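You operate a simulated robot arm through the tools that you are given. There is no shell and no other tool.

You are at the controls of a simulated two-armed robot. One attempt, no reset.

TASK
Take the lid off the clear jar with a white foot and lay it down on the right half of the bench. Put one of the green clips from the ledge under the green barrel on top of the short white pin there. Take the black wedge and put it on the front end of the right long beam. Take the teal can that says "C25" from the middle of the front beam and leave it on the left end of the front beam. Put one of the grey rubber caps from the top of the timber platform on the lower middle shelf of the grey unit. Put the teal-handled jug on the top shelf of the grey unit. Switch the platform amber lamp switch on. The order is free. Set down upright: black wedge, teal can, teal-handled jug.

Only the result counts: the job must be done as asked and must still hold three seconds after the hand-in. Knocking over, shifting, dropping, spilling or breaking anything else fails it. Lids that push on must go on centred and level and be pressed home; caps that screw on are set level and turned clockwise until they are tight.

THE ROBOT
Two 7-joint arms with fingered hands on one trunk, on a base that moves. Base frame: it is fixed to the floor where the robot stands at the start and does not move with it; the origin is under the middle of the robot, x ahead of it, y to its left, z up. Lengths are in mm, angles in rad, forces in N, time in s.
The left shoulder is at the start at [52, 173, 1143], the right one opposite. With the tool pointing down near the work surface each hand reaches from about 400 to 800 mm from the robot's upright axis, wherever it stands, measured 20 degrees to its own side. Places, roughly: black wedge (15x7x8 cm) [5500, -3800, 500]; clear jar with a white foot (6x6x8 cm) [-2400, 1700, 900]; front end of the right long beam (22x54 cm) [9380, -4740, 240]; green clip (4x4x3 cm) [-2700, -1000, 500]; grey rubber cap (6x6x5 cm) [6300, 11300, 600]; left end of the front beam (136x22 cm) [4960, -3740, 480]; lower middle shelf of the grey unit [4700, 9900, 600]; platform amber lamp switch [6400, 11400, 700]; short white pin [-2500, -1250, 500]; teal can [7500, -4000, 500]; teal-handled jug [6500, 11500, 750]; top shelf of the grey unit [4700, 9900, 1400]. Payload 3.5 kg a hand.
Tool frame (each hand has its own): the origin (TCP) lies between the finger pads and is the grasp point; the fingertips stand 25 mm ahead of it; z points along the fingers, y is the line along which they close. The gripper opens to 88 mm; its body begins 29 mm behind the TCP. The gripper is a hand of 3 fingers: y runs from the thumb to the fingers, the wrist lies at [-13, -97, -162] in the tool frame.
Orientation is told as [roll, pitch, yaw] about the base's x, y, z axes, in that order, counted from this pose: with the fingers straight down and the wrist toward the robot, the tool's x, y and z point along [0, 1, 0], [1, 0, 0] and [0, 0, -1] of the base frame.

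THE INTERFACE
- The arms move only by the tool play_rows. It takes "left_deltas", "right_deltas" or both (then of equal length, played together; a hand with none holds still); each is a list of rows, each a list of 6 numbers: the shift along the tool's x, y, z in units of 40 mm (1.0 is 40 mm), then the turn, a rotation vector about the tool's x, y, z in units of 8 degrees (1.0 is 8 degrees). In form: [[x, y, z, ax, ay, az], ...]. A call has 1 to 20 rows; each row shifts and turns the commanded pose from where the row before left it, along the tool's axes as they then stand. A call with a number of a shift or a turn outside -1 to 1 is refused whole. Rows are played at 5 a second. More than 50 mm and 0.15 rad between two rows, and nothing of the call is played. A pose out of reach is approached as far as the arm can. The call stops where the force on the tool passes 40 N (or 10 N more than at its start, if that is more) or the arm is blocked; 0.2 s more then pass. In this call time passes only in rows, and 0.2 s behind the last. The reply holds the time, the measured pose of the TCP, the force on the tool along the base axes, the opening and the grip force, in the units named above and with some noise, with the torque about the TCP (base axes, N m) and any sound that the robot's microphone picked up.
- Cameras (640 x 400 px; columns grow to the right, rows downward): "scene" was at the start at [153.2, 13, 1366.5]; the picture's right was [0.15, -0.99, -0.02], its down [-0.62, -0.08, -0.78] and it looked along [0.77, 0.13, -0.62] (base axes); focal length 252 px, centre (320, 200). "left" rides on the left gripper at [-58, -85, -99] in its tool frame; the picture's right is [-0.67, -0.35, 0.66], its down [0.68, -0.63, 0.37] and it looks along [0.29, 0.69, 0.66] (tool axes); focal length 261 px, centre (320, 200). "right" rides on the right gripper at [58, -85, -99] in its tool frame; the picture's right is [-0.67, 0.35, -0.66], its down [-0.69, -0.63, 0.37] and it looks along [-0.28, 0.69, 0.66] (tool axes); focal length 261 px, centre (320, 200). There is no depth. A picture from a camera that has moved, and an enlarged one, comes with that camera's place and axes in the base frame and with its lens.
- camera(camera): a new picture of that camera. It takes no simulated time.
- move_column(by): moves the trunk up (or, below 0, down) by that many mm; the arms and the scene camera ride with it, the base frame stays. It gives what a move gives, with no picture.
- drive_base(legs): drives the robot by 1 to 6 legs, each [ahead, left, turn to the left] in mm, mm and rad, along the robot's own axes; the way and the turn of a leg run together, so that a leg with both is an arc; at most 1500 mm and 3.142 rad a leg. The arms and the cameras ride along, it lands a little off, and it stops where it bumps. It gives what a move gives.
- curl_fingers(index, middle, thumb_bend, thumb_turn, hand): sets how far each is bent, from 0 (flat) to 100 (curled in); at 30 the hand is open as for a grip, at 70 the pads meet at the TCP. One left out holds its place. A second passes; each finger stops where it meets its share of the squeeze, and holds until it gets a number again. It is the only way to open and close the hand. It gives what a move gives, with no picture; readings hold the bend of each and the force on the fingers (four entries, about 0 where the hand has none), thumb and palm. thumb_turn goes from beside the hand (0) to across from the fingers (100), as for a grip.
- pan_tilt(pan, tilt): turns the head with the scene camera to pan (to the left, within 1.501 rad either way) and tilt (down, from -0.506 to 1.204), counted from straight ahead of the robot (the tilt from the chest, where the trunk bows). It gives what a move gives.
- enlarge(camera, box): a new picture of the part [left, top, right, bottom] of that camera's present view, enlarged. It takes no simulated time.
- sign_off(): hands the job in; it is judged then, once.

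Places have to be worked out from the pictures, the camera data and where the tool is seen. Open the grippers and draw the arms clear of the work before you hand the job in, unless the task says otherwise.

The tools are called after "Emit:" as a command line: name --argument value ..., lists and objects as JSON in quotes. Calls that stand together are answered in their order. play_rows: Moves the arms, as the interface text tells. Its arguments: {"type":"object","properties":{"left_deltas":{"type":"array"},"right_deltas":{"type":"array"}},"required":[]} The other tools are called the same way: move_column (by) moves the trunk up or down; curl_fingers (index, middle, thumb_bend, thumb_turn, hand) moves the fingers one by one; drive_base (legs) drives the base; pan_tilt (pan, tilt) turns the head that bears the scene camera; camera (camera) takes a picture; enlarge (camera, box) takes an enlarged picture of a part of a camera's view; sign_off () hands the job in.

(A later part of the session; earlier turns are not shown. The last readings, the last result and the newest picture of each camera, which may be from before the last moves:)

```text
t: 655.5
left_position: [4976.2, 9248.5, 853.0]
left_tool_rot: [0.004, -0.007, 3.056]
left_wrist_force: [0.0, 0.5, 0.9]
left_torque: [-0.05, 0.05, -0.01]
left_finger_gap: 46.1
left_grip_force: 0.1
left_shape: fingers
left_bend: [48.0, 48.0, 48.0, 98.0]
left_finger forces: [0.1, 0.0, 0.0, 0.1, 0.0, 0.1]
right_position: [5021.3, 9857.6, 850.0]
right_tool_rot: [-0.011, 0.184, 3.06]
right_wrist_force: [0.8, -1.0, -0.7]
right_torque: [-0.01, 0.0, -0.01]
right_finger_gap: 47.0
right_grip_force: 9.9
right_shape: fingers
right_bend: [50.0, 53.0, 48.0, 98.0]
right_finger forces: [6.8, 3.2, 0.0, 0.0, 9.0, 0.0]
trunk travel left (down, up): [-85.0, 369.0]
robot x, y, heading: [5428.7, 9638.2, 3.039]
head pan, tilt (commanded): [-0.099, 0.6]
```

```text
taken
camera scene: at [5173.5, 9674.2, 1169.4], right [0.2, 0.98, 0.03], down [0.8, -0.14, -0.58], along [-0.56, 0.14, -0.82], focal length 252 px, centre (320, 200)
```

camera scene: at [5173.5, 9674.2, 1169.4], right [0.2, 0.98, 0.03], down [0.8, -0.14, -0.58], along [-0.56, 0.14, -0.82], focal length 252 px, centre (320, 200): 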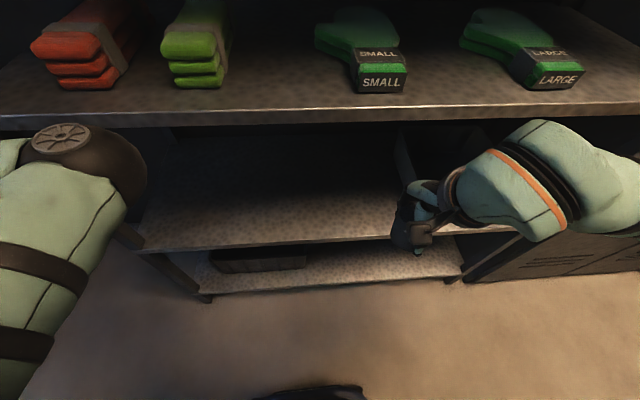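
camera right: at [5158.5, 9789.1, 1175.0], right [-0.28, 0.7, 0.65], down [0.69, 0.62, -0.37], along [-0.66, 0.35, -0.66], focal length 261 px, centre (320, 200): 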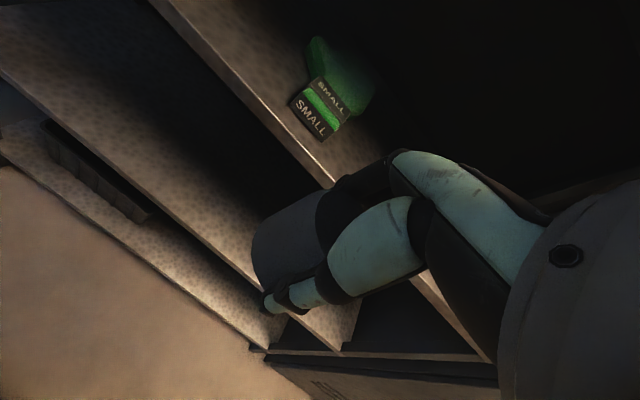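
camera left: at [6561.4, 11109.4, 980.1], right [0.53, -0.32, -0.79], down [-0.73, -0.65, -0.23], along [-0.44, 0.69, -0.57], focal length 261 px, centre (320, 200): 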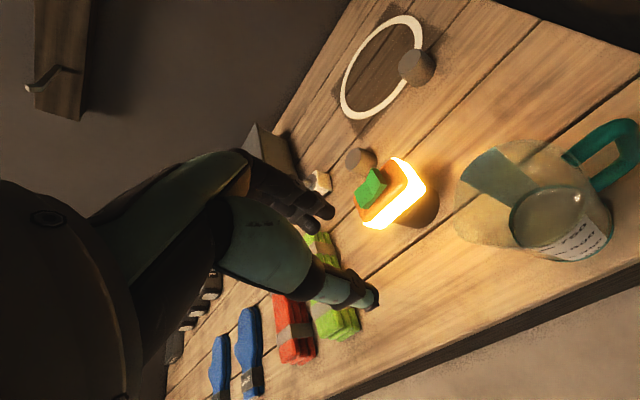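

Shelf C works out at z about 505, B at 933; the tray on C starts at y about 10040. I straighten the right hand's pitch and bring it down and forward toward the gap in stages.

Emit:
play_rows --right_deltas '[[0, 0.3, 0.5, -0.65, 0, 0], [0, 0.3, 0.6, -0.65, 0, 0], [0, 0.3, 0.7, 0, 0.1, 0], [0, 0.3, 0.7, 0, 0, 0], [0, 0.3, 0.7, 0, 0, 0]]'

Emit:
camera --camera "scene"

Emit:
camera --camera "right"

```text
t: 656.6
left_position: [4975.2, 9250.7, 852.5]
left_tool_rot: [0.006, -0.004, 3.054]
left_wrist_force: [-0.3, 0.1, 0.5]
left_torque: [-0.02, -0.01, 0.0]
left_finger_gap: 46.2
left_grip_force: 0.0
left_shape: fingers
left_bend: [48.0, 48.0, 48.0, 98.0]
left_finger forces: [0.1, 0.1, 0.0, 0.0, 0.0, 0.0]
right_position: [4959.3, 9862.0, 745.4]
right_tool_rot: [0.004, 0.004, 3.062]
right_wrist_force: [-0.1, 0.4, -0.2]
right_torque: [-0.01, -0.02, 0.0]
right_finger_gap: 46.4
right_grip_force: 9.6
right_shape: fingers
right_bend: [50.0, 53.0, 48.0, 98.0]
right_finger forces: [6.7, 3.2, 0.0, 0.0, 8.8, 0.0]
right hand out of reach, approached as far as the arm can: row 1, 2, 5
trunk travel left (down, up): [-85.0, 369.0]
robot x, y, heading: [5426.0, 9634.5, 3.033]
head pan, tilt (commanded): [-0.099, 0.6]
```

```text
taken
camera scene: at [5173.1, 9675.7, 1169.1], right [0.2, 0.98, 0.03], down [0.8, -0.14, -0.58], along [-0.56, 0.14, -0.82], focal length 252 px, centre (320, 200)
```

scene: 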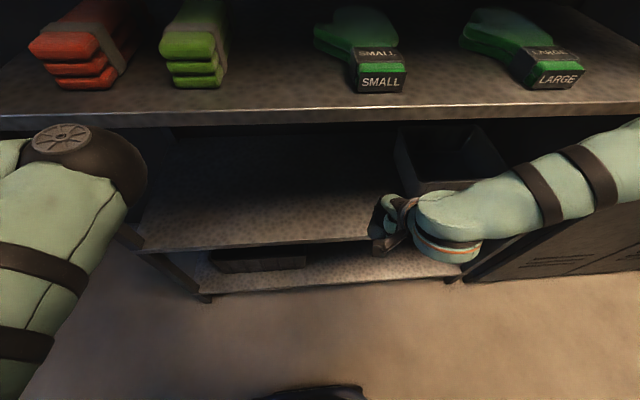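

```text
taken
camera right: at [5039.1, 9798.6, 846.2], right [-0.3, 0.7, 0.65], down [0.68, 0.63, -0.37], along [-0.67, 0.34, -0.66], focal length 261 px, centre (320, 200)
```

right: 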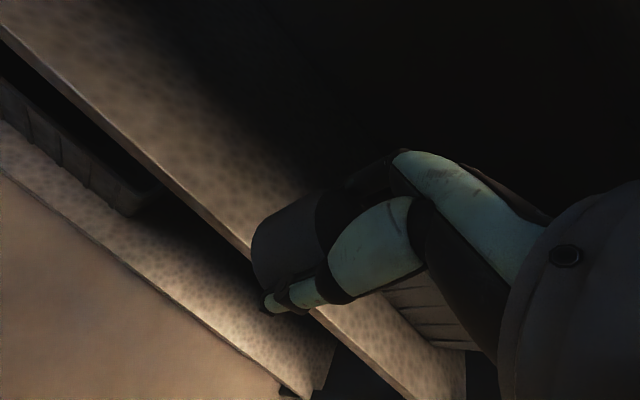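

The cap is in front of the gap, well above shelf C (z about 508 by both cameras). I go in and down together.

Emit:
play_rows --right_deltas '[[0, 0.75, 0.8, 0, 0, 0], [0, 0.75, 0.8, 0, 0, 0], [0, 0.75, 0.8, 0, 0, 0], [0, 0.75, 0.8, 0, 0, 0], [0, 0.75, 0.6, 0, 0, 0]]'

Emit:
camera --camera "scene"

Emit:
camera --camera "right"

```text
t: 657.9
left_position: [4974.3, 9250.2, 851.7]
left_tool_rot: [0.004, -0.005, 3.057]
left_wrist_force: [0.3, -0.3, -0.1]
left_torque: [0.02, 0.01, 0.04]
left_finger_gap: 46.0
left_grip_force: 0.1
left_shape: fingers
left_bend: [48.0, 48.0, 48.0, 98.0]
left_finger forces: [0.0, 0.0, 0.1, 0.1, 0.1, 0.1]
right_position: [4811.1, 9878.7, 595.9]
right_tool_rot: [0.0, 0.005, 3.064]
right_wrist_force: [0.8, 0.0, 0.0]
right_torque: [0.03, -0.04, -0.02]
right_finger_gap: 46.6
right_grip_force: 9.5
right_shape: fingers
right_bend: [50.0, 53.0, 48.0, 98.0]
right_finger forces: [6.6, 3.3, 0.0, 0.1, 8.7, 0.0]
right hand out of reach, approached as far as the arm can: row 1
trunk travel left (down, up): [-85.0, 369.0]
robot x, y, heading: [5428.8, 9636.9, 3.036]
head pan, tilt (commanded): [-0.099, 0.6]
```

```text
taken
camera scene: at [5171.9, 9674.3, 1168.8], right [0.2, 0.98, 0.03], down [0.81, -0.14, -0.58], along [-0.56, 0.14, -0.82], focal length 252 px, centre (320, 200)
```

scene: 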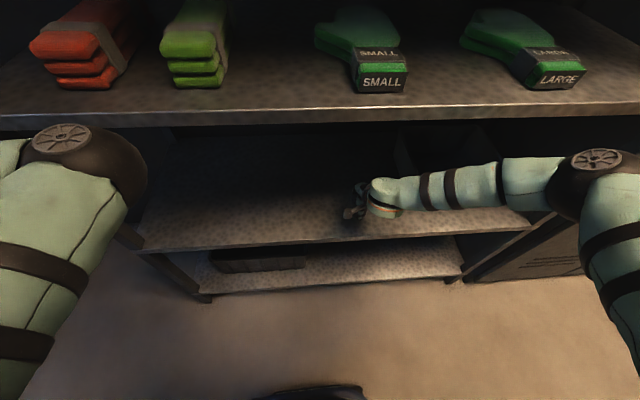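

```text
taken
camera right: at [4889.5, 9814.1, 696.9], right [-0.3, 0.7, 0.65], down [0.68, 0.63, -0.36], along [-0.67, 0.34, -0.66], focal length 261 px, centre (320, 200)
```

right: 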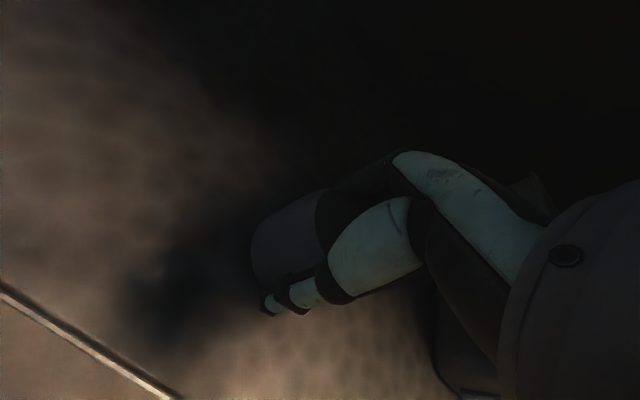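

The cap is inside above shelf C, about 60 mm behind the front edge. I go slightly deeper and lower until it touches.

Emit:
play_rows --right_deltas '[[0, 0.2, 0.4, 0, 0, 0], [0, 0.15, 0.4, 0, 0, 0], [0, 0, 0.15, 0, 0, 0], [0, 0, 0.1, 0, 0, 0], [0, 0, 0.08, 0, 0, 0], [0, 0, 0.08, 0, 0, 0]]'

```text
t: 658.4
left_position: [4978.4, 9248.3, 854.2]
left_tool_rot: [0.004, -0.01, 3.055]
left_wrist_force: [-0.9, -0.1, -0.2]
left_torque: [0.0, 0.0, -0.03]
left_finger_gap: 46.3
left_grip_force: 0.0
left_shape: fingers
left_bend: [48.0, 48.0, 48.0, 98.0]
left_finger forces: [0.0, 0.0, 0.0, 0.0, 0.0, 0.0]
right_position: [4800.9, 9878.5, 587.8]
right_tool_rot: [0.006, -0.014, 3.065]
right_wrist_force: [13.7, -1.1, 33.6]
right_torque: [0.12, 0.38, -0.09]
right_finger_gap: 47.7
right_grip_force: 26.0
right_shape: fingers
right_bend: [54.0, 54.0, 49.0, 97.0]
right_finger forces: [14.4, 18.2, 0.1, 0.0, 20.0, 0.0]
trunk travel left (down, up): [-85.0, 369.0]
robot x, y, heading: [5431.2, 9637.6, 3.037]
head pan, tilt (commanded): [-0.099, 0.6]
stopped in row 2 (right hand): the force on the tool passed its limit at 51 N (the readings are from after the stop); the commanded pose is now the measured one
```

The cap touches the shelf at TCP z 588 (shelf top about z 557). I ease off 2 mm and release it.

Emit:
play_rows --right_deltas '[[0, -0.05, -0.08, 0, 0, 0]]'

Emit:
curl_fingers --hand "right" --index 42 --middle 42 --thumb_bend 40

Emit:
curl_fingers --hand "right" --index 30 --middle 30 --thumb_bend 30

Emit:
play_rows --right_deltas '[[0, 0, -0.4, 0, 0, 0], [0, 0, -0.5, 0, 0, 0], [0, 0, -0.5, 0, 0, 0], [0, -0.7, -0.5, 0, 0, 0], [0, -0.8, -0.4, 0, 0, 0], [0, -0.8, -0.2, 0, 0, 0], [0, -0.8, 0, 0, 0, 0]]'

Emit:
camera --camera "scene"

Emit:
enlarge --camera "scene" --box '[260, 120, 460, 280]'

```text
t: 658.8
left_position: [4977.0, 9248.8, 852.8]
left_tool_rot: [0.004, -0.009, 3.055]
left_wrist_force: [-0.4, 0.2, -0.3]
left_torque: [0.01, 0.0, 0.0]
left_finger_gap: 46.3
left_grip_force: 0.1
left_shape: fingers
left_bend: [48.0, 48.0, 48.0, 98.0]
left_finger forces: [0.0, 0.1, 0.0, 0.0, 0.1, 0.0]
right_position: [4801.6, 9877.9, 587.7]
right_tool_rot: [0.005, -0.009, 3.066]
right_wrist_force: [3.8, -1.2, 25.4]
right_torque: [0.19, 0.47, -0.03]
right_finger_gap: 47.8
right_grip_force: 23.3
right_shape: fingers
right_bend: [52.0, 53.0, 49.0, 97.0]
right_finger forces: [9.1, 21.6, 0.1, 0.1, 15.5, 0.0]
trunk travel left (down, up): [-85.0, 369.0]
robot x, y, heading: [5430.4, 9638.0, 3.035]
head pan, tilt (commanded): [-0.099, 0.6]
```

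```text
t: 659.8
left_position: [4977.9, 9248.4, 853.0]
left_tool_rot: [0.003, -0.008, 3.054]
left_wrist_force: [0.4, 0.6, 0.4]
left_torque: [0.0, -0.01, -0.03]
left_finger_gap: 45.9
left_grip_force: 0.1
left_shape: fingers
left_bend: [48.0, 48.0, 48.0, 98.0]
left_finger forces: [0.1, 0.0, 0.1, 0.0, 0.1, 0.0]
right_position: [4801.5, 9878.4, 586.2]
right_tool_rot: [0.003, -0.007, 3.066]
right_wrist_force: [7.7, -2.2, 20.6]
right_torque: [0.04, 0.42, 0.01]
right_finger_gap: 61.4
right_grip_force: 10.4
right_shape: fingers
right_bend: [44.0, 45.0, 39.0, 96.0]
right_finger forces: [7.8, 11.3, 0.0, 0.1, 1.6, 0.0]
trunk travel left (down, up): [-85.0, 369.0]
robot x, y, heading: [5426.5, 9641.9, 3.035]
head pan, tilt (commanded): [-0.099, 0.6]
```

```text
t: 660.8
left_position: [4975.9, 9248.9, 852.8]
left_tool_rot: [0.005, -0.009, 3.055]
left_wrist_force: [0.0, -0.8, 0.5]
left_torque: [0.0, -0.02, -0.02]
left_finger_gap: 46.2
left_grip_force: 0.0
left_shape: fingers
left_bend: [48.0, 48.0, 48.0, 98.0]
left_finger forces: [0.0, 0.1, 0.0, 0.1, 0.1, 0.1]
right_position: [4801.6, 9878.7, 585.2]
right_tool_rot: [0.005, -0.005, 3.064]
right_wrist_force: [4.4, -0.5, 10.7]
right_torque: [0.11, 0.4, -0.04]
right_finger_gap: 84.7
right_grip_force: 5.3
right_shape: fingers
right_bend: [30.0, 31.0, 30.0, 96.0]
right_finger forces: [0.1, 10.5, 0.1, 0.0, 0.0, 0.0]
trunk travel left (down, up): [-85.0, 369.0]
robot x, y, heading: [5427.0, 9641.6, 3.04]
head pan, tilt (commanded): [-0.099, 0.6]
```

```text
t: 662.4
left_position: [4975.4, 9249.7, 853.5]
left_tool_rot: [0.006, -0.004, 3.055]
left_wrist_force: [0.4, -0.3, 0.3]
left_torque: [-0.02, -0.02, 0.0]
left_finger_gap: 46.1
left_grip_force: 0.0
left_shape: fingers
left_bend: [48.0, 48.0, 48.0, 98.0]
left_finger forces: [0.0, 0.0, 0.1, 0.0, 0.0, 0.1]
right_position: [4895.0, 9873.1, 683.4]
right_tool_rot: [0.007, -0.001, 3.063]
right_wrist_force: [-0.4, -0.6, 0.4]
right_torque: [0.0, 0.03, -0.03]
right_finger_gap: 84.9
right_grip_force: 0.1
right_shape: fingers
right_bend: [30.0, 30.0, 30.0, 96.0]
right_finger forces: [0.0, 0.0, 0.0, 0.1, 0.1, 0.0]
right hand out of reach, approached as far as the arm can: row 7
trunk travel left (down, up): [-85.0, 369.0]
robot x, y, heading: [5424.4, 9638.7, 3.034]
head pan, tilt (commanded): [-0.099, 0.6]
```

```text
taken
camera scene: at [5172.6, 9675.2, 1168.9], right [0.2, 0.98, 0.03], down [0.8, -0.14, -0.58], along [-0.56, 0.14, -0.82], focal length 252 px, centre (320, 200)
```

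scene: 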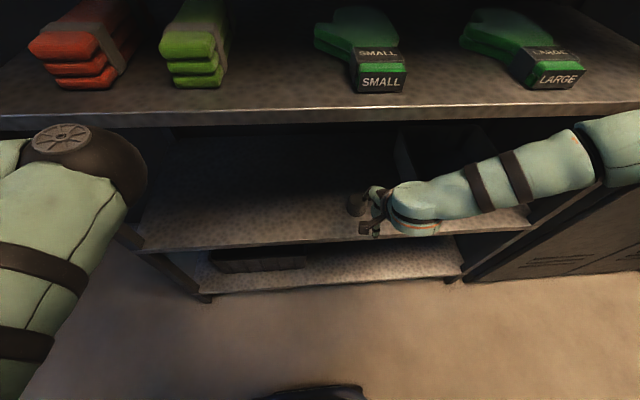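

```text
2.50 times, centred on (360, 200) of scene
camera zoom: at [5172.6, 9675.2, 1168.9], right [0.2, 0.98, 0.03], down [0.8, -0.14, -0.58], along [-0.56, 0.14, -0.82], focal length 630 px, centre (220, 200)
```

zoom: 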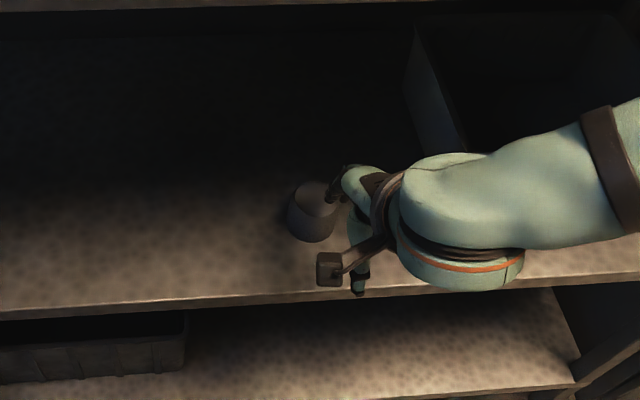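

The grey cap stands on the lower middle shelf. I back the robot away 250 mm before raising the trunk.

Emit:
drive_base --legs '[[-300, 0, 0]]'

Emit:
move_column --by 140

Emit:
camera --camera "scene"

Emit:
enlarge --camera "scene" --box '[240, 150, 440, 300]'

```text
t: 664.4
left_position: [5270.3, 9217.1, 851.6]
left_tool_rot: [0.004, -0.006, 3.062]
left_wrist_force: [-0.5, -0.4, 0.2]
left_torque: [0.0, -0.01, 0.03]
left_finger_gap: 46.0
left_grip_force: 0.1
left_shape: fingers
left_bend: [48.0, 48.0, 48.0, 98.0]
left_finger forces: [0.0, 0.1, 0.0, 0.0, 0.0, 0.1]
right_position: [5185.8, 9838.5, 684.2]
right_tool_rot: [0.004, -0.003, 3.071]
right_wrist_force: [0.4, -0.2, -0.9]
right_torque: [-0.01, -0.01, -0.01]
right_finger_gap: 84.8
right_grip_force: 0.0
right_shape: fingers
right_bend: [30.0, 30.0, 30.0, 96.0]
right_finger forces: [0.0, 0.1, 0.0, 0.1, 0.0, 0.1]
trunk travel left (down, up): [-85.0, 369.0]
robot x, y, heading: [5719.3, 9607.4, 3.041]
head pan, tilt (commanded): [-0.099, 0.6]
```

```text
t: 666.0
left_position: [5270.1, 9216.2, 991.8]
left_tool_rot: [0.004, -0.003, 3.061]
left_wrist_force: [0.7, 0.8, 0.4]
left_torque: [-0.01, -0.02, -0.04]
left_finger_gap: 45.9
left_grip_force: 0.1
left_shape: fingers
left_bend: [48.0, 48.0, 48.0, 98.0]
left_finger forces: [0.0, 0.0, 0.1, 0.1, 0.0, 0.0]
right_position: [5184.0, 9838.8, 823.3]
right_tool_rot: [0.005, -0.003, 3.07]
right_wrist_force: [-0.7, -0.5, -0.5]
right_torque: [-0.03, 0.01, -0.01]
right_finger_gap: 84.7
right_grip_force: 0.1
right_shape: fingers
right_bend: [30.0, 30.0, 30.0, 96.0]
right_finger forces: [0.1, 0.1, 0.1, 0.0, 0.0, 0.0]
trunk travel left (down, up): [-225.0, 229.0]
robot x, y, heading: [5726.0, 9606.3, 3.043]
head pan, tilt (commanded): [-0.099, 0.6]
```

```text
taken
camera scene: at [5569.9, 9631.7, 1360.8], right [0.2, 0.98, 0.01], down [0.66, -0.12, -0.74], along [-0.72, 0.16, -0.67], focal length 252 px, centre (320, 200)
```

scene: 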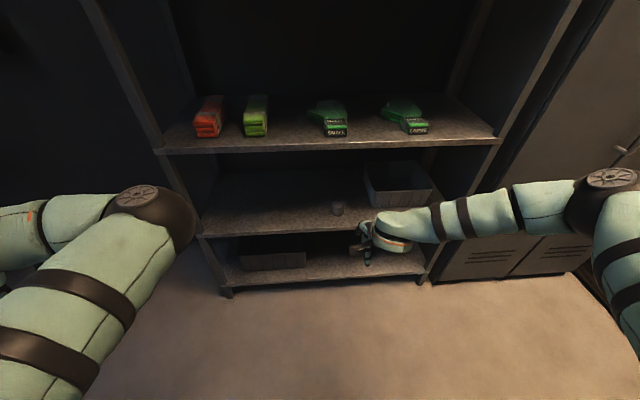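

```text
2.67 times, centred on (340, 225) of scene
camera zoom: at [5569.9, 9631.7, 1360.8], right [0.2, 0.98, 0.01], down [0.66, -0.12, -0.74], along [-0.72, 0.16, -0.67], focal length 673 px, centre (267, 133)
```

zoom: 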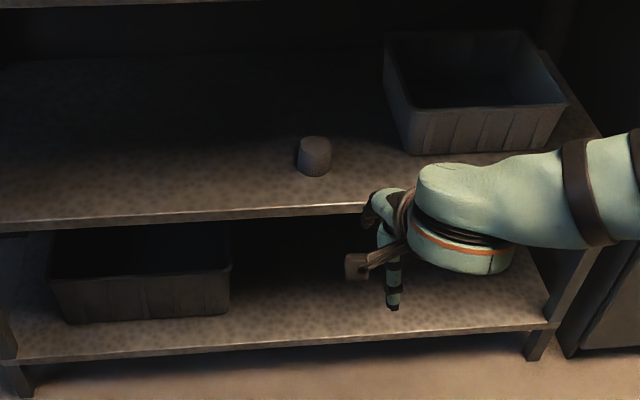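

The cap stands well on the lower middle shelf. Now the jug: I raise the right hand, turn north and drive back to the platform.

Emit:
play_rows --right_deltas '[[0, -0.3, -0.9, 0, 0, 0], [0, -0.3, -0.9, 0, 0, 0], [0, -0.3, -0.9, 0, 0, 0], [0, -0.3, -0.9, 0, 0, 0], [0, 0, -0.9, 0, 0, 0], [0, 0, -0.9, 0, 0, 0]]'

Emit:
drive_base --legs '[[0, 0, -1.47], [500, -630, 0], [440, 0, 0]]'

Emit:
pan_tilt --pan -0.2 --tilt 0.75

Emit:
camera --camera "scene"

Emit:
camera --camera "right"

```text
t: 667.4
left_position: [5269.4, 9216.3, 991.7]
left_tool_rot: [0.003, -0.005, 3.061]
left_wrist_force: [1.2, 0.0, -0.6]
left_torque: [0.02, -0.01, 0.01]
left_finger_gap: 46.6
left_grip_force: 0.0
left_shape: fingers
left_bend: [48.0, 48.0, 48.0, 98.0]
left_finger forces: [0.0, 0.0, 0.1, 0.1, 0.1, 0.1]
right_position: [5231.0, 9836.2, 1041.9]
right_tool_rot: [0.006, -0.003, 3.069]
right_wrist_force: [-0.4, -0.3, -0.2]
right_torque: [0.03, 0.0, 0.0]
right_finger_gap: 84.8
right_grip_force: 0.1
right_shape: fingers
right_bend: [30.0, 30.0, 30.0, 96.0]
right_finger forces: [0.1, 0.1, 0.1, 0.0, 0.0, 0.1]
trunk travel left (down, up): [-225.0, 229.0]
robot x, y, heading: [5719.0, 9605.1, 3.042]
head pan, tilt (commanded): [-0.099, 0.6]
```

```text
t: 677.6
left_position: [5903.4, 10950.6, 992.1]
left_tool_rot: [0.005, -0.004, 1.607]
left_wrist_force: [0.1, -0.8, -0.2]
left_torque: [-0.01, 0.01, -0.01]
left_finger_gap: 46.2
left_grip_force: 0.1
left_shape: fingers
left_bend: [48.0, 48.0, 48.0, 98.0]
left_finger forces: [0.0, 0.1, 0.0, 0.0, 0.1, 0.0]
right_position: [6514.0, 11063.0, 1040.7]
right_tool_rot: [0.006, -0.002, 1.616]
right_wrist_force: [-0.6, 0.2, 0.3]
right_torque: [0.0, 0.01, 0.01]
right_finger_gap: 84.9
right_grip_force: 0.1
right_shape: fingers
right_bend: [30.0, 30.0, 30.0, 96.0]
right_finger forces: [0.0, 0.0, 0.1, 0.0, 0.0, 0.0]
trunk travel left (down, up): [-225.0, 229.0]
robot x, y, heading: [6345.2, 10551.9, 1.59]
head pan, tilt (commanded): [-0.099, 0.6]
```

```text
t: 678.3
left_position: [5905.6, 10952.7, 992.4]
left_tool_rot: [0.005, -0.005, 1.607]
left_wrist_force: [0.2, -0.4, 0.3]
left_torque: [0.02, -0.03, 0.03]
left_finger_gap: 46.1
left_grip_force: 0.1
left_shape: fingers
left_bend: [48.0, 48.0, 48.0, 98.0]
left_finger forces: [0.1, 0.0, 0.0, 0.0, 0.0, 0.0]
right_position: [6514.5, 11062.1, 1040.7]
right_tool_rot: [0.006, -0.003, 1.617]
right_wrist_force: [-0.4, -0.3, -0.6]
right_torque: [0.05, 0.01, 0.02]
right_finger_gap: 84.8
right_grip_force: 0.1
right_shape: fingers
right_bend: [30.0, 30.0, 30.0, 96.0]
right_finger forces: [0.1, 0.0, 0.1, 0.0, 0.1, 0.0]
trunk travel left (down, up): [-225.0, 229.0]
robot x, y, heading: [6351.1, 10551.9, 1.587]
head pan, tilt (commanded): [-0.201, 0.75]
```

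```text
taken
camera scene: at [6360.6, 10693.0, 1349.1], right [0.98, -0.18, 0.03], down [-0.12, -0.77, -0.63], along [0.14, 0.62, -0.78], focal length 252 px, centre (320, 200)
```

scene: 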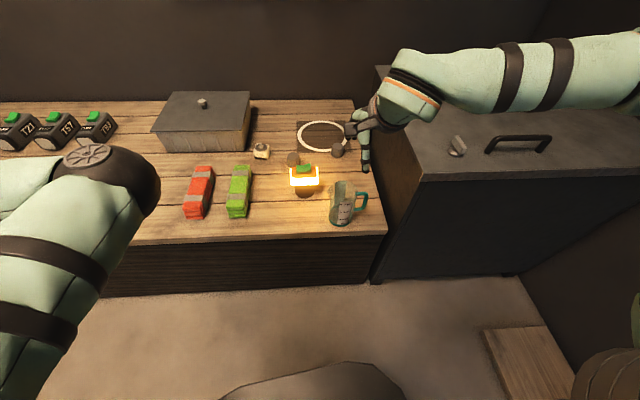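

```text
taken
camera right: at [6461.0, 10974.7, 1141.3], right [0.66, 0.38, 0.65], down [0.71, -0.6, -0.37], along [0.25, 0.71, -0.66], focal length 261 px, centre (320, 200)
```

right: 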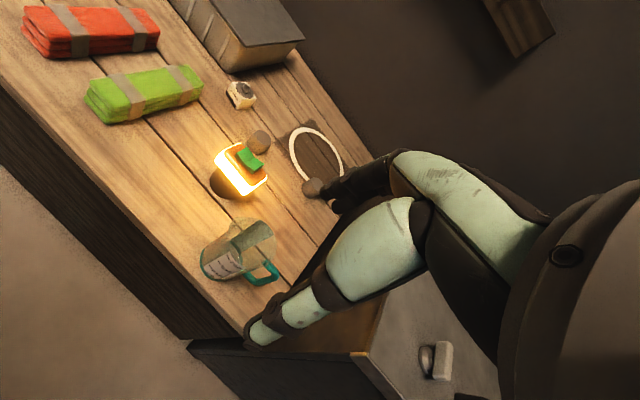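

I enlarge the jug in both views to place the pinch on its near wall.

Emit:
enlarge --camera "scene" --box '[310, 165, 390, 235]'

Emit:
enlarge --camera "right" --box '[170, 190, 310, 310]'

```text
5.71 times, centred on (350, 200) of scene
camera zoom: at [6360.6, 10693.0, 1349.1], right [0.98, -0.18, 0.03], down [-0.12, -0.77, -0.63], along [0.14, 0.62, -0.78], focal length 1441 px, centre (149, 200)
```

zoom: 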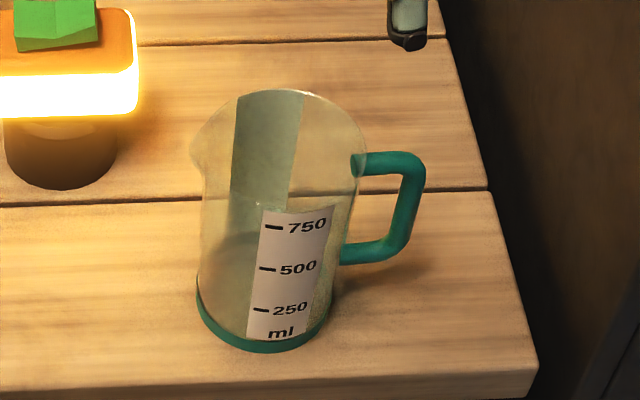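

```text
3.33 times, centred on (240, 250) of right
camera zoom: at [6461.0, 10974.7, 1141.3], right [0.66, 0.38, 0.65], down [0.71, -0.6, -0.37], along [0.25, 0.71, -0.66], focal length 869 px, centre (587, 33)
```

zoom: 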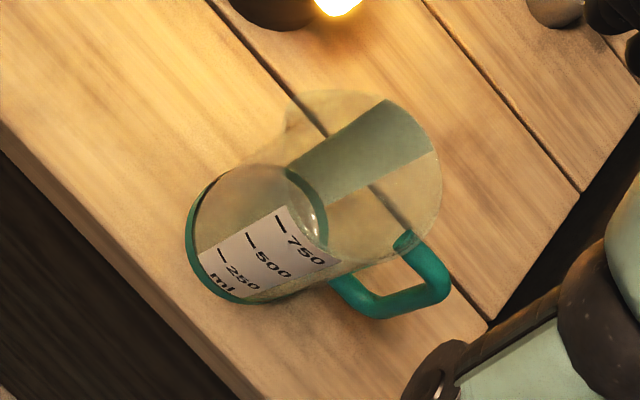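

The jug's axis is at about (6556, 11213), rim about 95 mm wide at z 720, near wall at y about 11166. I bring the right hand above that wall with the fingers half closed.

Emit:
curl_fingers --hand "right" --index 46 --middle 46 --thumb_bend 46

Emit:
play_rows --right_deltas '[[-0.3, 0.64, 0.3, 0, 0, 0], [-0.3, 0.64, 0.3, 0, 0, 0], [-0.3, 0.64, 0.3, 0, 0, 0], [-0.27, 0.63, 0.3, 0, 0, 0], [0, 0, 0.9, 0, 0, 0], [0, 0, 0.9, 0, 0, 0], [0, 0, 0.9, 0, 0, 0], [0, 0, 0.9, 0, 0, 0], [0, 0, 0.9, 0, 0, 0]]'

Emit:
camera --camera "right"

Emit:
enlarge --camera "scene" --box '[290, 140, 410, 240]'

```text
t: 679.3
left_position: [5904.7, 10951.7, 992.2]
left_tool_rot: [0.005, -0.005, 1.608]
left_wrist_force: [-0.2, 1.0, 1.5]
left_torque: [-0.02, 0.01, -0.03]
left_finger_gap: 46.3
left_grip_force: 0.0
left_shape: fingers
left_bend: [48.0, 48.0, 48.0, 98.0]
left_finger forces: [0.0, 0.0, 0.1, 0.1, 0.0, 0.0]
right_position: [6515.1, 11062.4, 1041.2]
right_tool_rot: [0.007, -0.001, 1.617]
right_wrist_force: [0.5, 0.1, -0.2]
right_torque: [0.01, 0.0, 0.02]
right_finger_gap: 51.3
right_grip_force: 0.1
right_shape: fingers
right_bend: [46.0, 46.0, 46.0, 97.0]
right_finger forces: [0.1, 0.0, 0.0, 0.1, 0.0, 0.1]
trunk travel left (down, up): [-225.0, 229.0]
robot x, y, heading: [6349.1, 10549.7, 1.589]
head pan, tilt (commanded): [-0.201, 0.75]
```

```text
t: 681.3
left_position: [5904.1, 10952.8, 992.7]
left_tool_rot: [0.003, -0.004, 1.607]
left_wrist_force: [-0.1, -0.5, -0.3]
left_torque: [-0.01, -0.01, -0.01]
left_finger_gap: 46.2
left_grip_force: 0.0
left_shape: fingers
left_bend: [48.0, 48.0, 48.0, 98.0]
left_finger forces: [0.1, 0.0, 0.0, 0.0, 0.0, 0.0]
right_position: [6557.4, 11167.3, 810.4]
right_tool_rot: [0.006, -0.004, 1.618]
right_wrist_force: [0.1, 0.1, 0.5]
right_torque: [0.01, 0.01, 0.02]
right_finger_gap: 50.9
right_grip_force: 0.1
right_shape: fingers
right_bend: [46.0, 46.0, 46.0, 97.0]
right_finger forces: [0.0, 0.1, 0.1, 0.0, 0.1, 0.0]
trunk travel left (down, up): [-225.0, 229.0]
robot x, y, heading: [6349.4, 10551.0, 1.585]
head pan, tilt (commanded): [-0.201, 0.75]
```

```text
taken
camera right: at [6503.3, 11078.8, 911.0], right [0.66, 0.38, 0.65], down [0.71, -0.6, -0.37], along [0.25, 0.71, -0.66], focal length 261 px, centre (320, 200)
```

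right: 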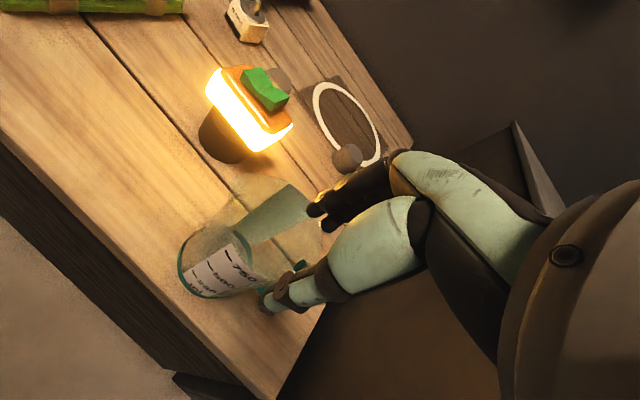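

```text
4.00 times, centred on (350, 190) of scene
camera zoom: at [6360.8, 10693.1, 1349.0], right [0.98, -0.18, 0.03], down [-0.12, -0.77, -0.63], along [0.14, 0.62, -0.78], focal length 1009 px, centre (200, 240)
```

zoom: 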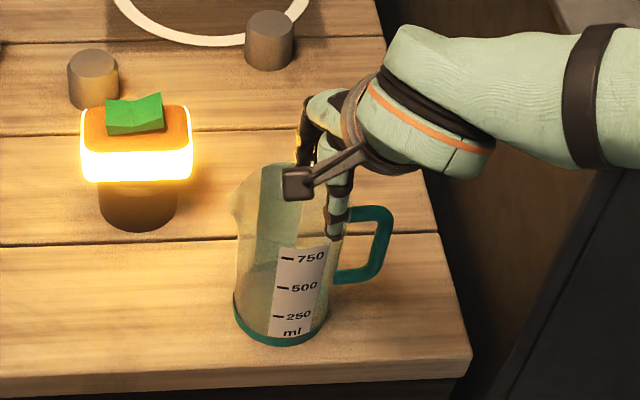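

The geometry checks out: the hand is over the near wall of the jug. I lower it so that the fingers go inside and the thumb stays outside.

Emit:
play_rows --right_deltas '[[0.08, -0.03, 0.6, 0, 0, 0], [0, 0, 0.6, 0, 0, 0], [0, 0, 0.5, 0, 0, 0], [0, 0, 0.4, 0, 0, 0], [0, 0, 0.25, 0, 0, 0]]'

Emit:
enlarge --camera "right" --box '[160, 140, 400, 360]'

Emit:
enlarge --camera "scene" --box '[290, 140, 410, 240]'

```text
t: 682.5
left_position: [5905.2, 10952.4, 993.3]
left_tool_rot: [0.004, -0.004, 1.608]
left_wrist_force: [-0.7, -0.3, -0.1]
left_torque: [-0.04, -0.02, -0.02]
left_finger_gap: 46.2
left_grip_force: 0.1
left_shape: fingers
left_bend: [48.0, 48.0, 48.0, 98.0]
left_finger forces: [0.1, 0.0, 0.1, 0.0, 0.1, 0.0]
right_position: [6552.4, 11164.9, 718.1]
right_tool_rot: [0.006, -0.001, 1.617]
right_wrist_force: [-0.1, -0.6, 1.0]
right_torque: [-0.02, 0.04, 0.0]
right_finger_gap: 51.0
right_grip_force: 0.1
right_shape: fingers
right_bend: [46.0, 46.0, 46.0, 97.0]
right_finger forces: [0.0, 0.0, 0.1, 0.0, 0.1, 0.1]
trunk travel left (down, up): [-225.0, 229.0]
robot x, y, heading: [6347.6, 10553.0, 1.584]
head pan, tilt (commanded): [-0.201, 0.75]
```

```text
1.82 times, centred on (280, 250) of right
camera zoom: at [6497.8, 11076.3, 819.0], right [0.66, 0.38, 0.65], down [0.71, -0.6, -0.37], along [0.25, 0.71, -0.66], focal length 474 px, centre (393, 109)
```

zoom: 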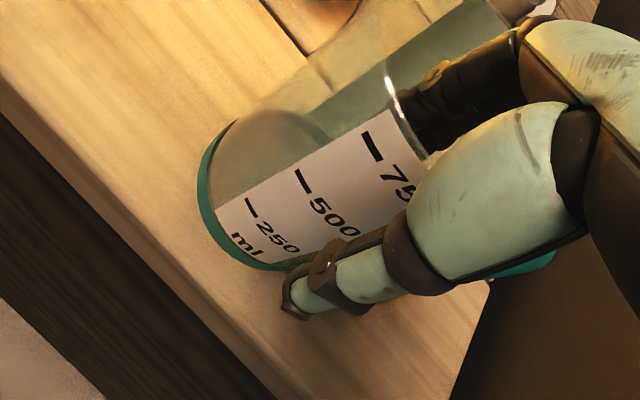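

```text
4.00 times, centred on (350, 190) of scene
camera zoom: at [6360.7, 10692.6, 1349.1], right [0.98, -0.18, 0.03], down [-0.12, -0.77, -0.63], along [0.14, 0.62, -0.78], focal length 1009 px, centre (200, 240)
```

zoom: 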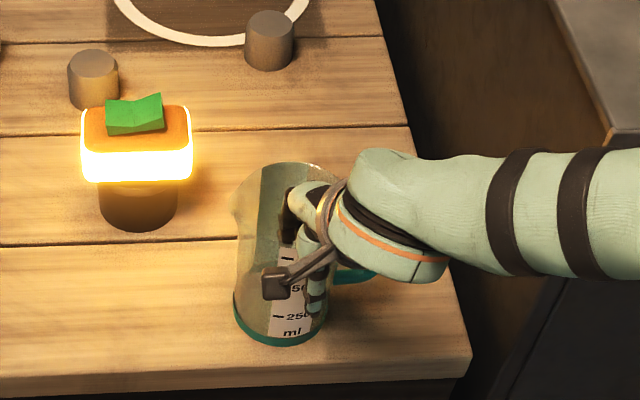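

The fingers are inside and the thumb outside the near wall, no contact forces. I pinch the wall.

Emit:
curl_fingers --hand "right" --index 62 --middle 62 --thumb_bend 62

Emit:
curl_fingers --hand "right" --index 76 --middle 76 --thumb_bend 76

Emit:
enlarge --camera "right" --box '[160, 140, 400, 360]'

```text
t: 683.5
left_position: [5905.0, 10952.2, 992.7]
left_tool_rot: [0.003, -0.005, 1.606]
left_wrist_force: [0.1, -0.1, -0.9]
left_torque: [0.0, -0.01, 0.0]
left_finger_gap: 46.3
left_grip_force: 0.1
left_shape: fingers
left_bend: [48.0, 48.0, 48.0, 98.0]
left_finger forces: [0.1, 0.0, 0.1, 0.1, 0.0, 0.0]
right_position: [6552.0, 11164.0, 718.1]
right_tool_rot: [0.005, -0.002, 1.616]
right_wrist_force: [0.1, 0.0, 0.0]
right_torque: [-0.01, 0.0, 0.03]
right_finger_gap: 16.2
right_grip_force: 0.2
right_shape: fingers
right_bend: [61.0, 62.0, 62.0, 99.0]
right_finger forces: [0.2, 0.1, 0.0, 0.0, 0.0, 0.0]
trunk travel left (down, up): [-225.0, 229.0]
robot x, y, heading: [6344.2, 10551.5, 1.587]
head pan, tilt (commanded): [-0.201, 0.75]
```

```text
t: 684.5
left_position: [5903.7, 10951.9, 993.1]
left_tool_rot: [0.003, -0.006, 1.607]
left_wrist_force: [-0.1, -0.8, 0.0]
left_torque: [-0.02, 0.02, 0.01]
left_finger_gap: 46.1
left_grip_force: 0.0
left_shape: fingers
left_bend: [48.0, 48.0, 48.0, 98.0]
left_finger forces: [0.0, 0.1, 0.0, 0.2, 0.0, 0.0]
right_position: [6551.8, 11163.6, 719.3]
right_tool_rot: [0.005, -0.002, 1.616]
right_wrist_force: [1.0, -0.3, -0.4]
right_torque: [-0.02, -0.01, -0.01]
right_finger_gap: 0.2
right_grip_force: 8.2
right_shape: fingers
right_bend: [74.0, 75.0, 71.0, 99.0]
right_finger forces: [5.8, 3.0, 0.1, 0.0, 8.8, 0.0]
trunk travel left (down, up): [-225.0, 229.0]
robot x, y, heading: [6346.3, 10550.5, 1.587]
head pan, tilt (commanded): [-0.201, 0.75]
```

```text
1.82 times, centred on (280, 250) of right
camera zoom: at [6497.9, 11076.4, 819.0], right [0.66, 0.38, 0.65], down [0.71, -0.6, -0.37], along [0.25, 0.71, -0.66], focal length 474 px, centre (393, 109)
```

zoom: 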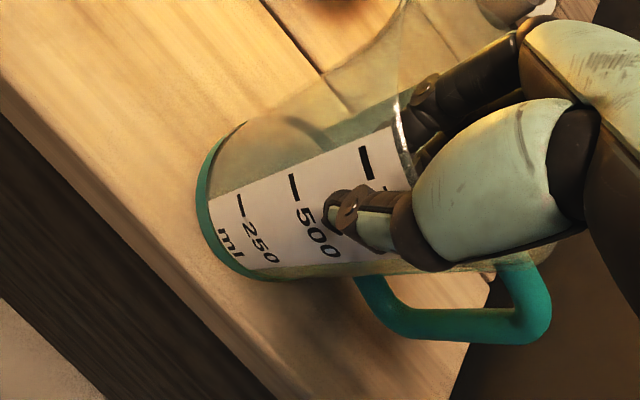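

The wall is pinched (about 9 N). I squeeze a bit more and lift slightly to see whether the jug hangs upright.

Emit:
curl_fingers --hand "right" --index 88 --middle 88 --thumb_bend 84

Emit:
play_rows --right_deltas '[[0, 0, -0.2, 0, 0, 0], [0, 0, -0.3, 0, 0, 0]]'

Emit:
enlarge --camera "scene" --box '[290, 140, 410, 240]'

Emit:
enlarge --camera "right" --box '[160, 140, 400, 360]'

```text
t: 685.5
left_position: [5905.2, 10953.4, 992.3]
left_tool_rot: [0.002, -0.006, 1.607]
left_wrist_force: [0.4, -0.3, 0.0]
left_torque: [0.0, 0.0, -0.03]
left_finger_gap: 46.3
left_grip_force: 0.0
left_shape: fingers
left_bend: [48.0, 48.0, 48.0, 98.0]
left_finger forces: [0.0, 0.1, 0.0, 0.1, 0.0, 0.0]
right_position: [6552.5, 11164.5, 717.8]
right_tool_rot: [0.006, -0.001, 1.616]
right_wrist_force: [-0.1, -0.2, 0.3]
right_torque: [-0.07, 0.03, 0.01]
right_finger_gap: 0.0
right_grip_force: 17.1
right_shape: fingers
right_bend: [77.0, 88.0, 72.0, 95.0]
right_finger forces: [13.3, 3.3, 0.0, 0.1, 16.8, 0.0]
trunk travel left (down, up): [-225.0, 229.0]
robot x, y, heading: [6347.5, 10550.8, 1.589]
head pan, tilt (commanded): [-0.201, 0.75]
```

```text
t: 686.1
left_position: [5905.6, 10951.8, 991.3]
left_tool_rot: [0.004, -0.004, 1.608]
left_wrist_force: [-0.6, 0.6, 0.2]
left_torque: [0.02, -0.01, 0.0]
left_finger_gap: 46.0
left_grip_force: 0.1
left_shape: fingers
left_bend: [48.0, 48.0, 48.0, 98.0]
left_finger forces: [0.0, 0.0, 0.1, 0.0, 0.1, 0.0]
right_position: [6552.6, 11164.1, 739.3]
right_tool_rot: [0.004, -0.001, 1.616]
right_wrist_force: [0.3, 0.2, -1.7]
right_torque: [0.01, 0.03, 0.01]
right_finger_gap: 0.0
right_grip_force: 16.1
right_shape: fingers
right_bend: [77.0, 88.0, 72.0, 95.0]
right_finger forces: [13.4, 3.1, 0.0, 0.1, 16.3, 0.0]
trunk travel left (down, up): [-225.0, 229.0]
robot x, y, heading: [6347.0, 10550.6, 1.587]
head pan, tilt (commanded): [-0.201, 0.75]
```

```text
4.00 times, centred on (350, 190) of scene
camera zoom: at [6360.6, 10692.5, 1349.1], right [0.98, -0.18, 0.03], down [-0.12, -0.77, -0.63], along [0.14, 0.62, -0.78], focal length 1009 px, centre (200, 240)
```

zoom: 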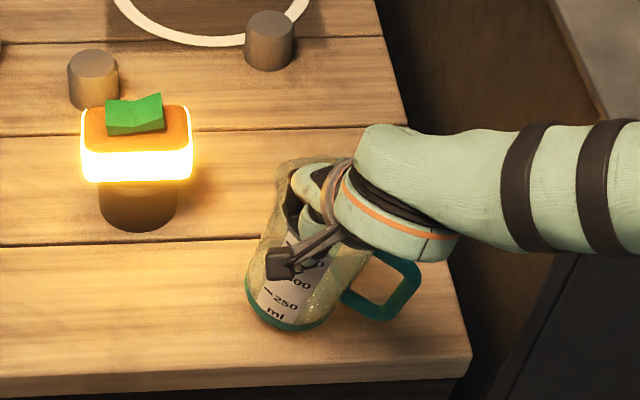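

```text
1.82 times, centred on (280, 250) of right
camera zoom: at [6498.7, 11076.6, 839.3], right [0.66, 0.38, 0.65], down [0.71, -0.6, -0.37], along [0.25, 0.71, -0.66], focal length 474 px, centre (393, 109)
```

zoom: 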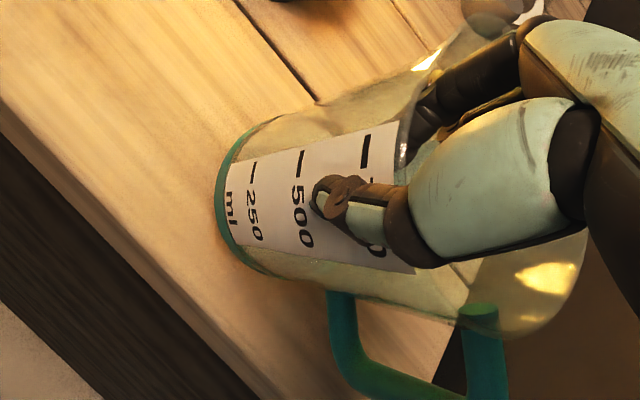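

The jug hangs nearly upright from the pinch. I lift it high above the platform.

Emit:
play_rows --right_deltas '[[0, 0, -0.5, 0, 0, 0], [0, 0, -0.7, 0, 0, 0], [0, 0, -0.7, 0, 0, 0], [0, 0, -0.7, 0, 0, 0], [0, 0, -0.7, 0, 0, 0], [0, 0, -0.7, 0, 0, 0], [0, 0, -0.7, 0, 0, 0], [0, 0, -0.7, 0, 0, 0], [0, 0, -0.7, 0, 0, 0]]'

Emit:
camera --camera "scene"

Emit:
camera --camera "right"

```text
t: 688.1
left_position: [5903.8, 10951.7, 992.3]
left_tool_rot: [0.005, -0.006, 1.606]
left_wrist_force: [-0.1, -0.3, -0.8]
left_torque: [-0.01, 0.04, 0.0]
left_finger_gap: 46.5
left_grip_force: 0.0
left_shape: fingers
left_bend: [48.0, 48.0, 48.0, 98.0]
left_finger forces: [0.1, 0.1, 0.0, 0.1, 0.1, 0.1]
right_position: [6554.0, 11165.8, 982.4]
right_tool_rot: [0.005, -0.001, 1.617]
right_wrist_force: [0.5, 0.4, -1.4]
right_torque: [-0.04, 0.02, 0.01]
right_finger_gap: 0.1
right_grip_force: 17.1
right_shape: fingers
right_bend: [77.0, 88.0, 73.0, 95.0]
right_finger forces: [13.7, 2.8, 0.0, 0.0, 16.4, 0.1]
trunk travel left (down, up): [-225.0, 229.0]
robot x, y, heading: [6349.7, 10546.9, 1.59]
head pan, tilt (commanded): [-0.201, 0.75]
```

```text
taken
camera scene: at [6360.5, 10692.2, 1349.2], right [0.98, -0.18, 0.03], down [-0.12, -0.77, -0.63], along [0.14, 0.62, -0.78], focal length 252 px, centre (320, 200)
```

scene: 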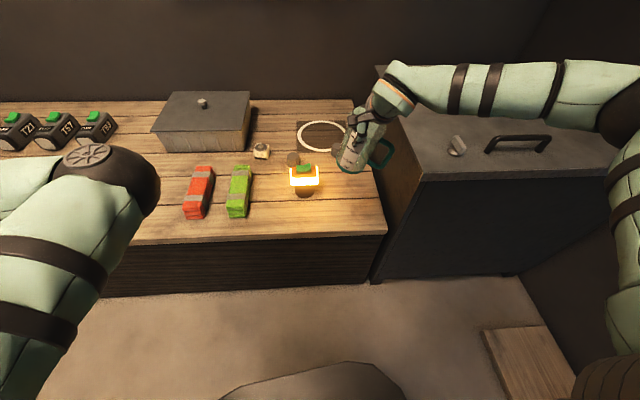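

```text
taken
camera right: at [6499.3, 11077.3, 1083.3], right [0.66, 0.38, 0.65], down [0.71, -0.6, -0.37], along [0.25, 0.71, -0.66], focal length 261 px, centre (320, 200)
```

right: 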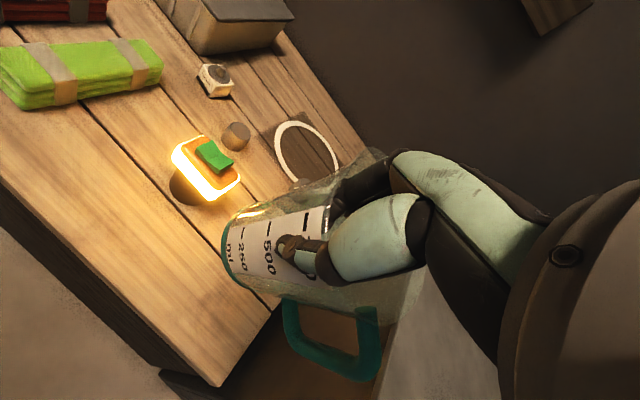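

The jug is steady. I back off and turn to face the grey unit again.

Emit:
drive_base --legs '[[-930, 0, 0], [0, 0, 1.44], [450, 0, 0]]'

Emit:
pan_tilt --pan -0.1 --tilt 0.25

Emit:
camera --camera "scene"

Emit:
camera --camera "right"

```text
t: 698.8
left_position: [5461.4, 9291.6, 992.8]
left_tool_rot: [0.005, -0.005, 3.042]
left_wrist_force: [0.8, 1.6, 0.1]
left_torque: [-0.01, -0.02, 0.0]
left_finger_gap: 46.4
left_grip_force: 0.0
left_shape: fingers
left_bend: [48.0, 48.0, 48.0, 98.0]
left_finger forces: [0.0, 0.0, 0.0, 0.0, 0.1, 0.0]
right_position: [5336.8, 9964.0, 983.0]
right_tool_rot: [0.005, -0.002, 3.052]
right_wrist_force: [0.6, -0.4, -0.7]
right_torque: [-0.01, -0.01, 0.01]
right_finger_gap: 0.0
right_grip_force: 15.1
right_shape: fingers
right_bend: [77.0, 88.0, 73.0, 95.0]
right_finger forces: [12.9, 2.6, 0.1, 0.0, 15.1, 0.0]
trunk travel left (down, up): [-225.0, 229.0]
robot x, y, heading: [5917.1, 9676.8, 3.021]
head pan, tilt (commanded): [-0.201, 0.75]
```

```text
t: 699.7
left_position: [5462.9, 9293.1, 992.8]
left_tool_rot: [0.005, -0.006, 3.044]
left_wrist_force: [0.3, 0.7, -0.6]
left_torque: [0.02, 0.01, -0.01]
left_finger_gap: 46.2
left_grip_force: 0.0
left_shape: fingers
left_bend: [48.0, 48.0, 48.0, 98.0]
left_finger forces: [0.0, 0.0, 0.0, 0.1, 0.0, 0.0]
right_position: [5337.4, 9963.5, 981.9]
right_tool_rot: [0.005, -0.002, 3.051]
right_wrist_force: [0.2, 1.1, -1.0]
right_torque: [-0.04, -0.03, 0.0]
right_finger_gap: 0.2
right_grip_force: 15.2
right_shape: fingers
right_bend: [77.0, 88.0, 73.0, 95.0]
right_finger forces: [12.9, 2.4, 0.1, 0.0, 15.1, 0.0]
trunk travel left (down, up): [-225.0, 229.0]
robot x, y, heading: [5919.3, 9680.5, 3.021]
head pan, tilt (commanded): [-0.099, 0.25]
```

```text
taken
camera scene: at [5759.8, 9703.2, 1392.1], right [0.22, 0.98, 0.01], down [0.37, -0.07, -0.92], along [-0.9, 0.2, -0.38], focal length 252 px, centre (320, 200)
```

scene: 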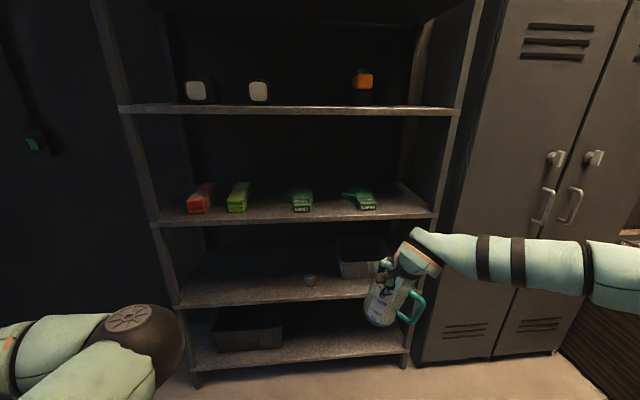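

```text
taken
camera right: at [5415.9, 9898.4, 1082.9], right [-0.29, 0.7, 0.65], down [0.69, 0.62, -0.37], along [-0.67, 0.34, -0.66], focal length 261 px, centre (320, 200)
```

right: 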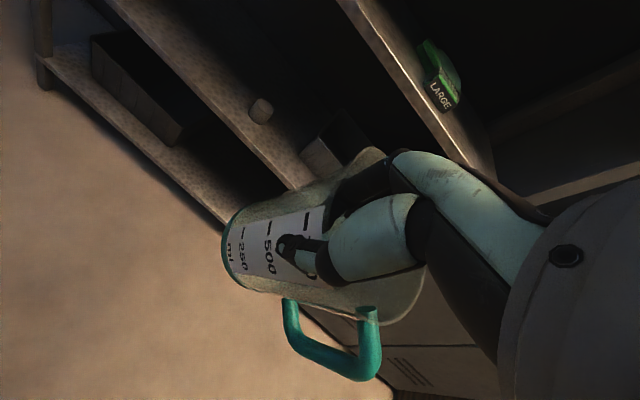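

Shelf A's top is at about z 1362, free between y 9750 and 10010. I raise the trunk and then the hand to carry the jug above that level, while still well clear of the unit.

Emit:
move_column --by 200

Emit:
play_rows --right_deltas '[[0, 0, -0.7, 0, 0, 0], [0, 0, -0.8, 0, 0, 0], [0, 0, -0.8, 0, 0, 0], [0, 0, -0.8, 0, 0, 0], [0, 0, -0.8, 0, 0, 0], [0, 0, -0.8, 0, 0, 0], [0, 0, -0.8, 0, 0, 0], [0, 0, -0.8, 0, 0, 0], [0, 0, -0.8, 0, 0, 0], [0, 0, -0.8, 0, 0, 0], [0, 0, -0.8, 0, 0, 0]]'

Emit:
camera --camera "scene"

Emit:
camera --camera "right"

```text
t: 701.9
left_position: [5461.2, 9290.1, 1192.5]
left_tool_rot: [0.004, -0.006, 3.045]
left_wrist_force: [0.0, 0.4, -0.4]
left_torque: [0.03, 0.06, 0.01]
left_finger_gap: 46.5
left_grip_force: 0.0
left_shape: fingers
left_bend: [48.0, 48.0, 48.0, 98.0]
left_finger forces: [0.1, 0.0, 0.1, 0.0, 0.0, 0.0]
right_position: [5336.3, 9962.8, 1182.9]
right_tool_rot: [0.006, -0.003, 3.052]
right_wrist_force: [0.0, -0.3, -1.7]
right_torque: [0.0, -0.07, -0.03]
right_finger_gap: 0.0
right_grip_force: 15.8
right_shape: fingers
right_bend: [77.0, 88.0, 73.0, 95.0]
right_finger forces: [13.1, 2.5, 0.0, 0.0, 15.3, 0.0]
trunk travel left (down, up): [-425.0, 29.0]
robot x, y, heading: [5920.0, 9674.4, 3.025]
head pan, tilt (commanded): [-0.099, 0.25]
```

```text
t: 704.3
left_position: [5460.5, 9291.0, 1191.8]
left_tool_rot: [0.002, -0.004, 3.044]
left_wrist_force: [-0.4, -0.3, 0.0]
left_torque: [-0.03, 0.01, 0.03]
left_finger_gap: 46.3
left_grip_force: 0.0
left_shape: fingers
left_bend: [48.0, 48.0, 48.0, 98.0]
left_finger forces: [0.0, 0.0, 0.0, 0.1, 0.0, 0.0]
right_position: [5336.7, 9964.1, 1434.8]
right_tool_rot: [0.005, -0.001, 3.052]
right_wrist_force: [0.4, 0.3, -1.1]
right_torque: [-0.07, -0.06, -0.01]
right_finger_gap: 0.3
right_grip_force: 16.3
right_shape: fingers
right_bend: [77.0, 88.0, 73.0, 95.0]
right_finger forces: [14.1, 2.3, 0.1, 0.0, 16.0, 0.1]
right hand out of reach, approached as far as the arm can: row 9, 10, 11
trunk travel left (down, up): [-425.0, 29.0]
robot x, y, heading: [5915.6, 9675.7, 3.022]
head pan, tilt (commanded): [-0.099, 0.25]
```

```text
taken
camera scene: at [5835.0, 9694.0, 1613.3], right [0.22, 0.98, 0.0], down [0.24, -0.05, -0.97], along [-0.95, 0.21, -0.25], focal length 252 px, centre (320, 200)
```

scene: 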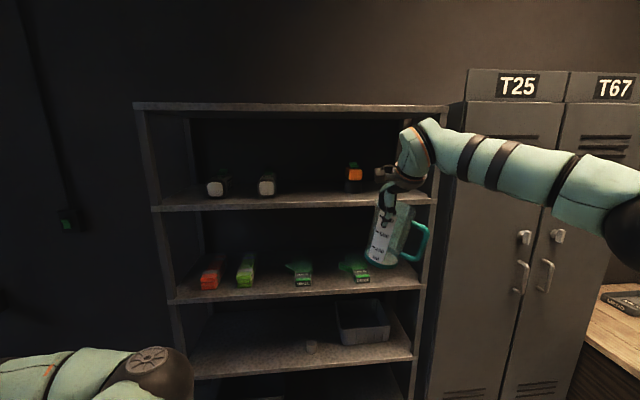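

```text
taken
camera right: at [5415.6, 9898.6, 1535.7], right [-0.29, 0.7, 0.65], down [0.69, 0.62, -0.37], along [-0.67, 0.34, -0.66], focal length 261 px, centre (320, 200)
```

right: 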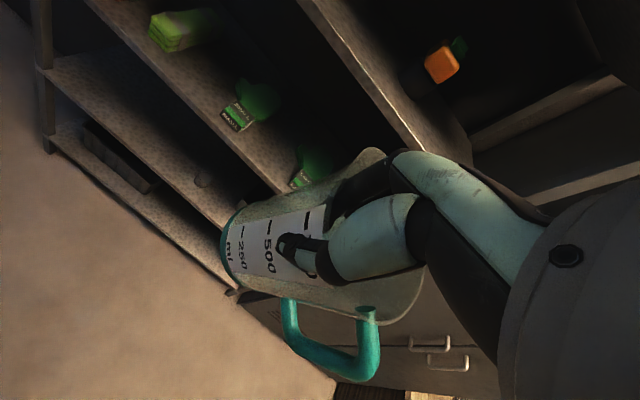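

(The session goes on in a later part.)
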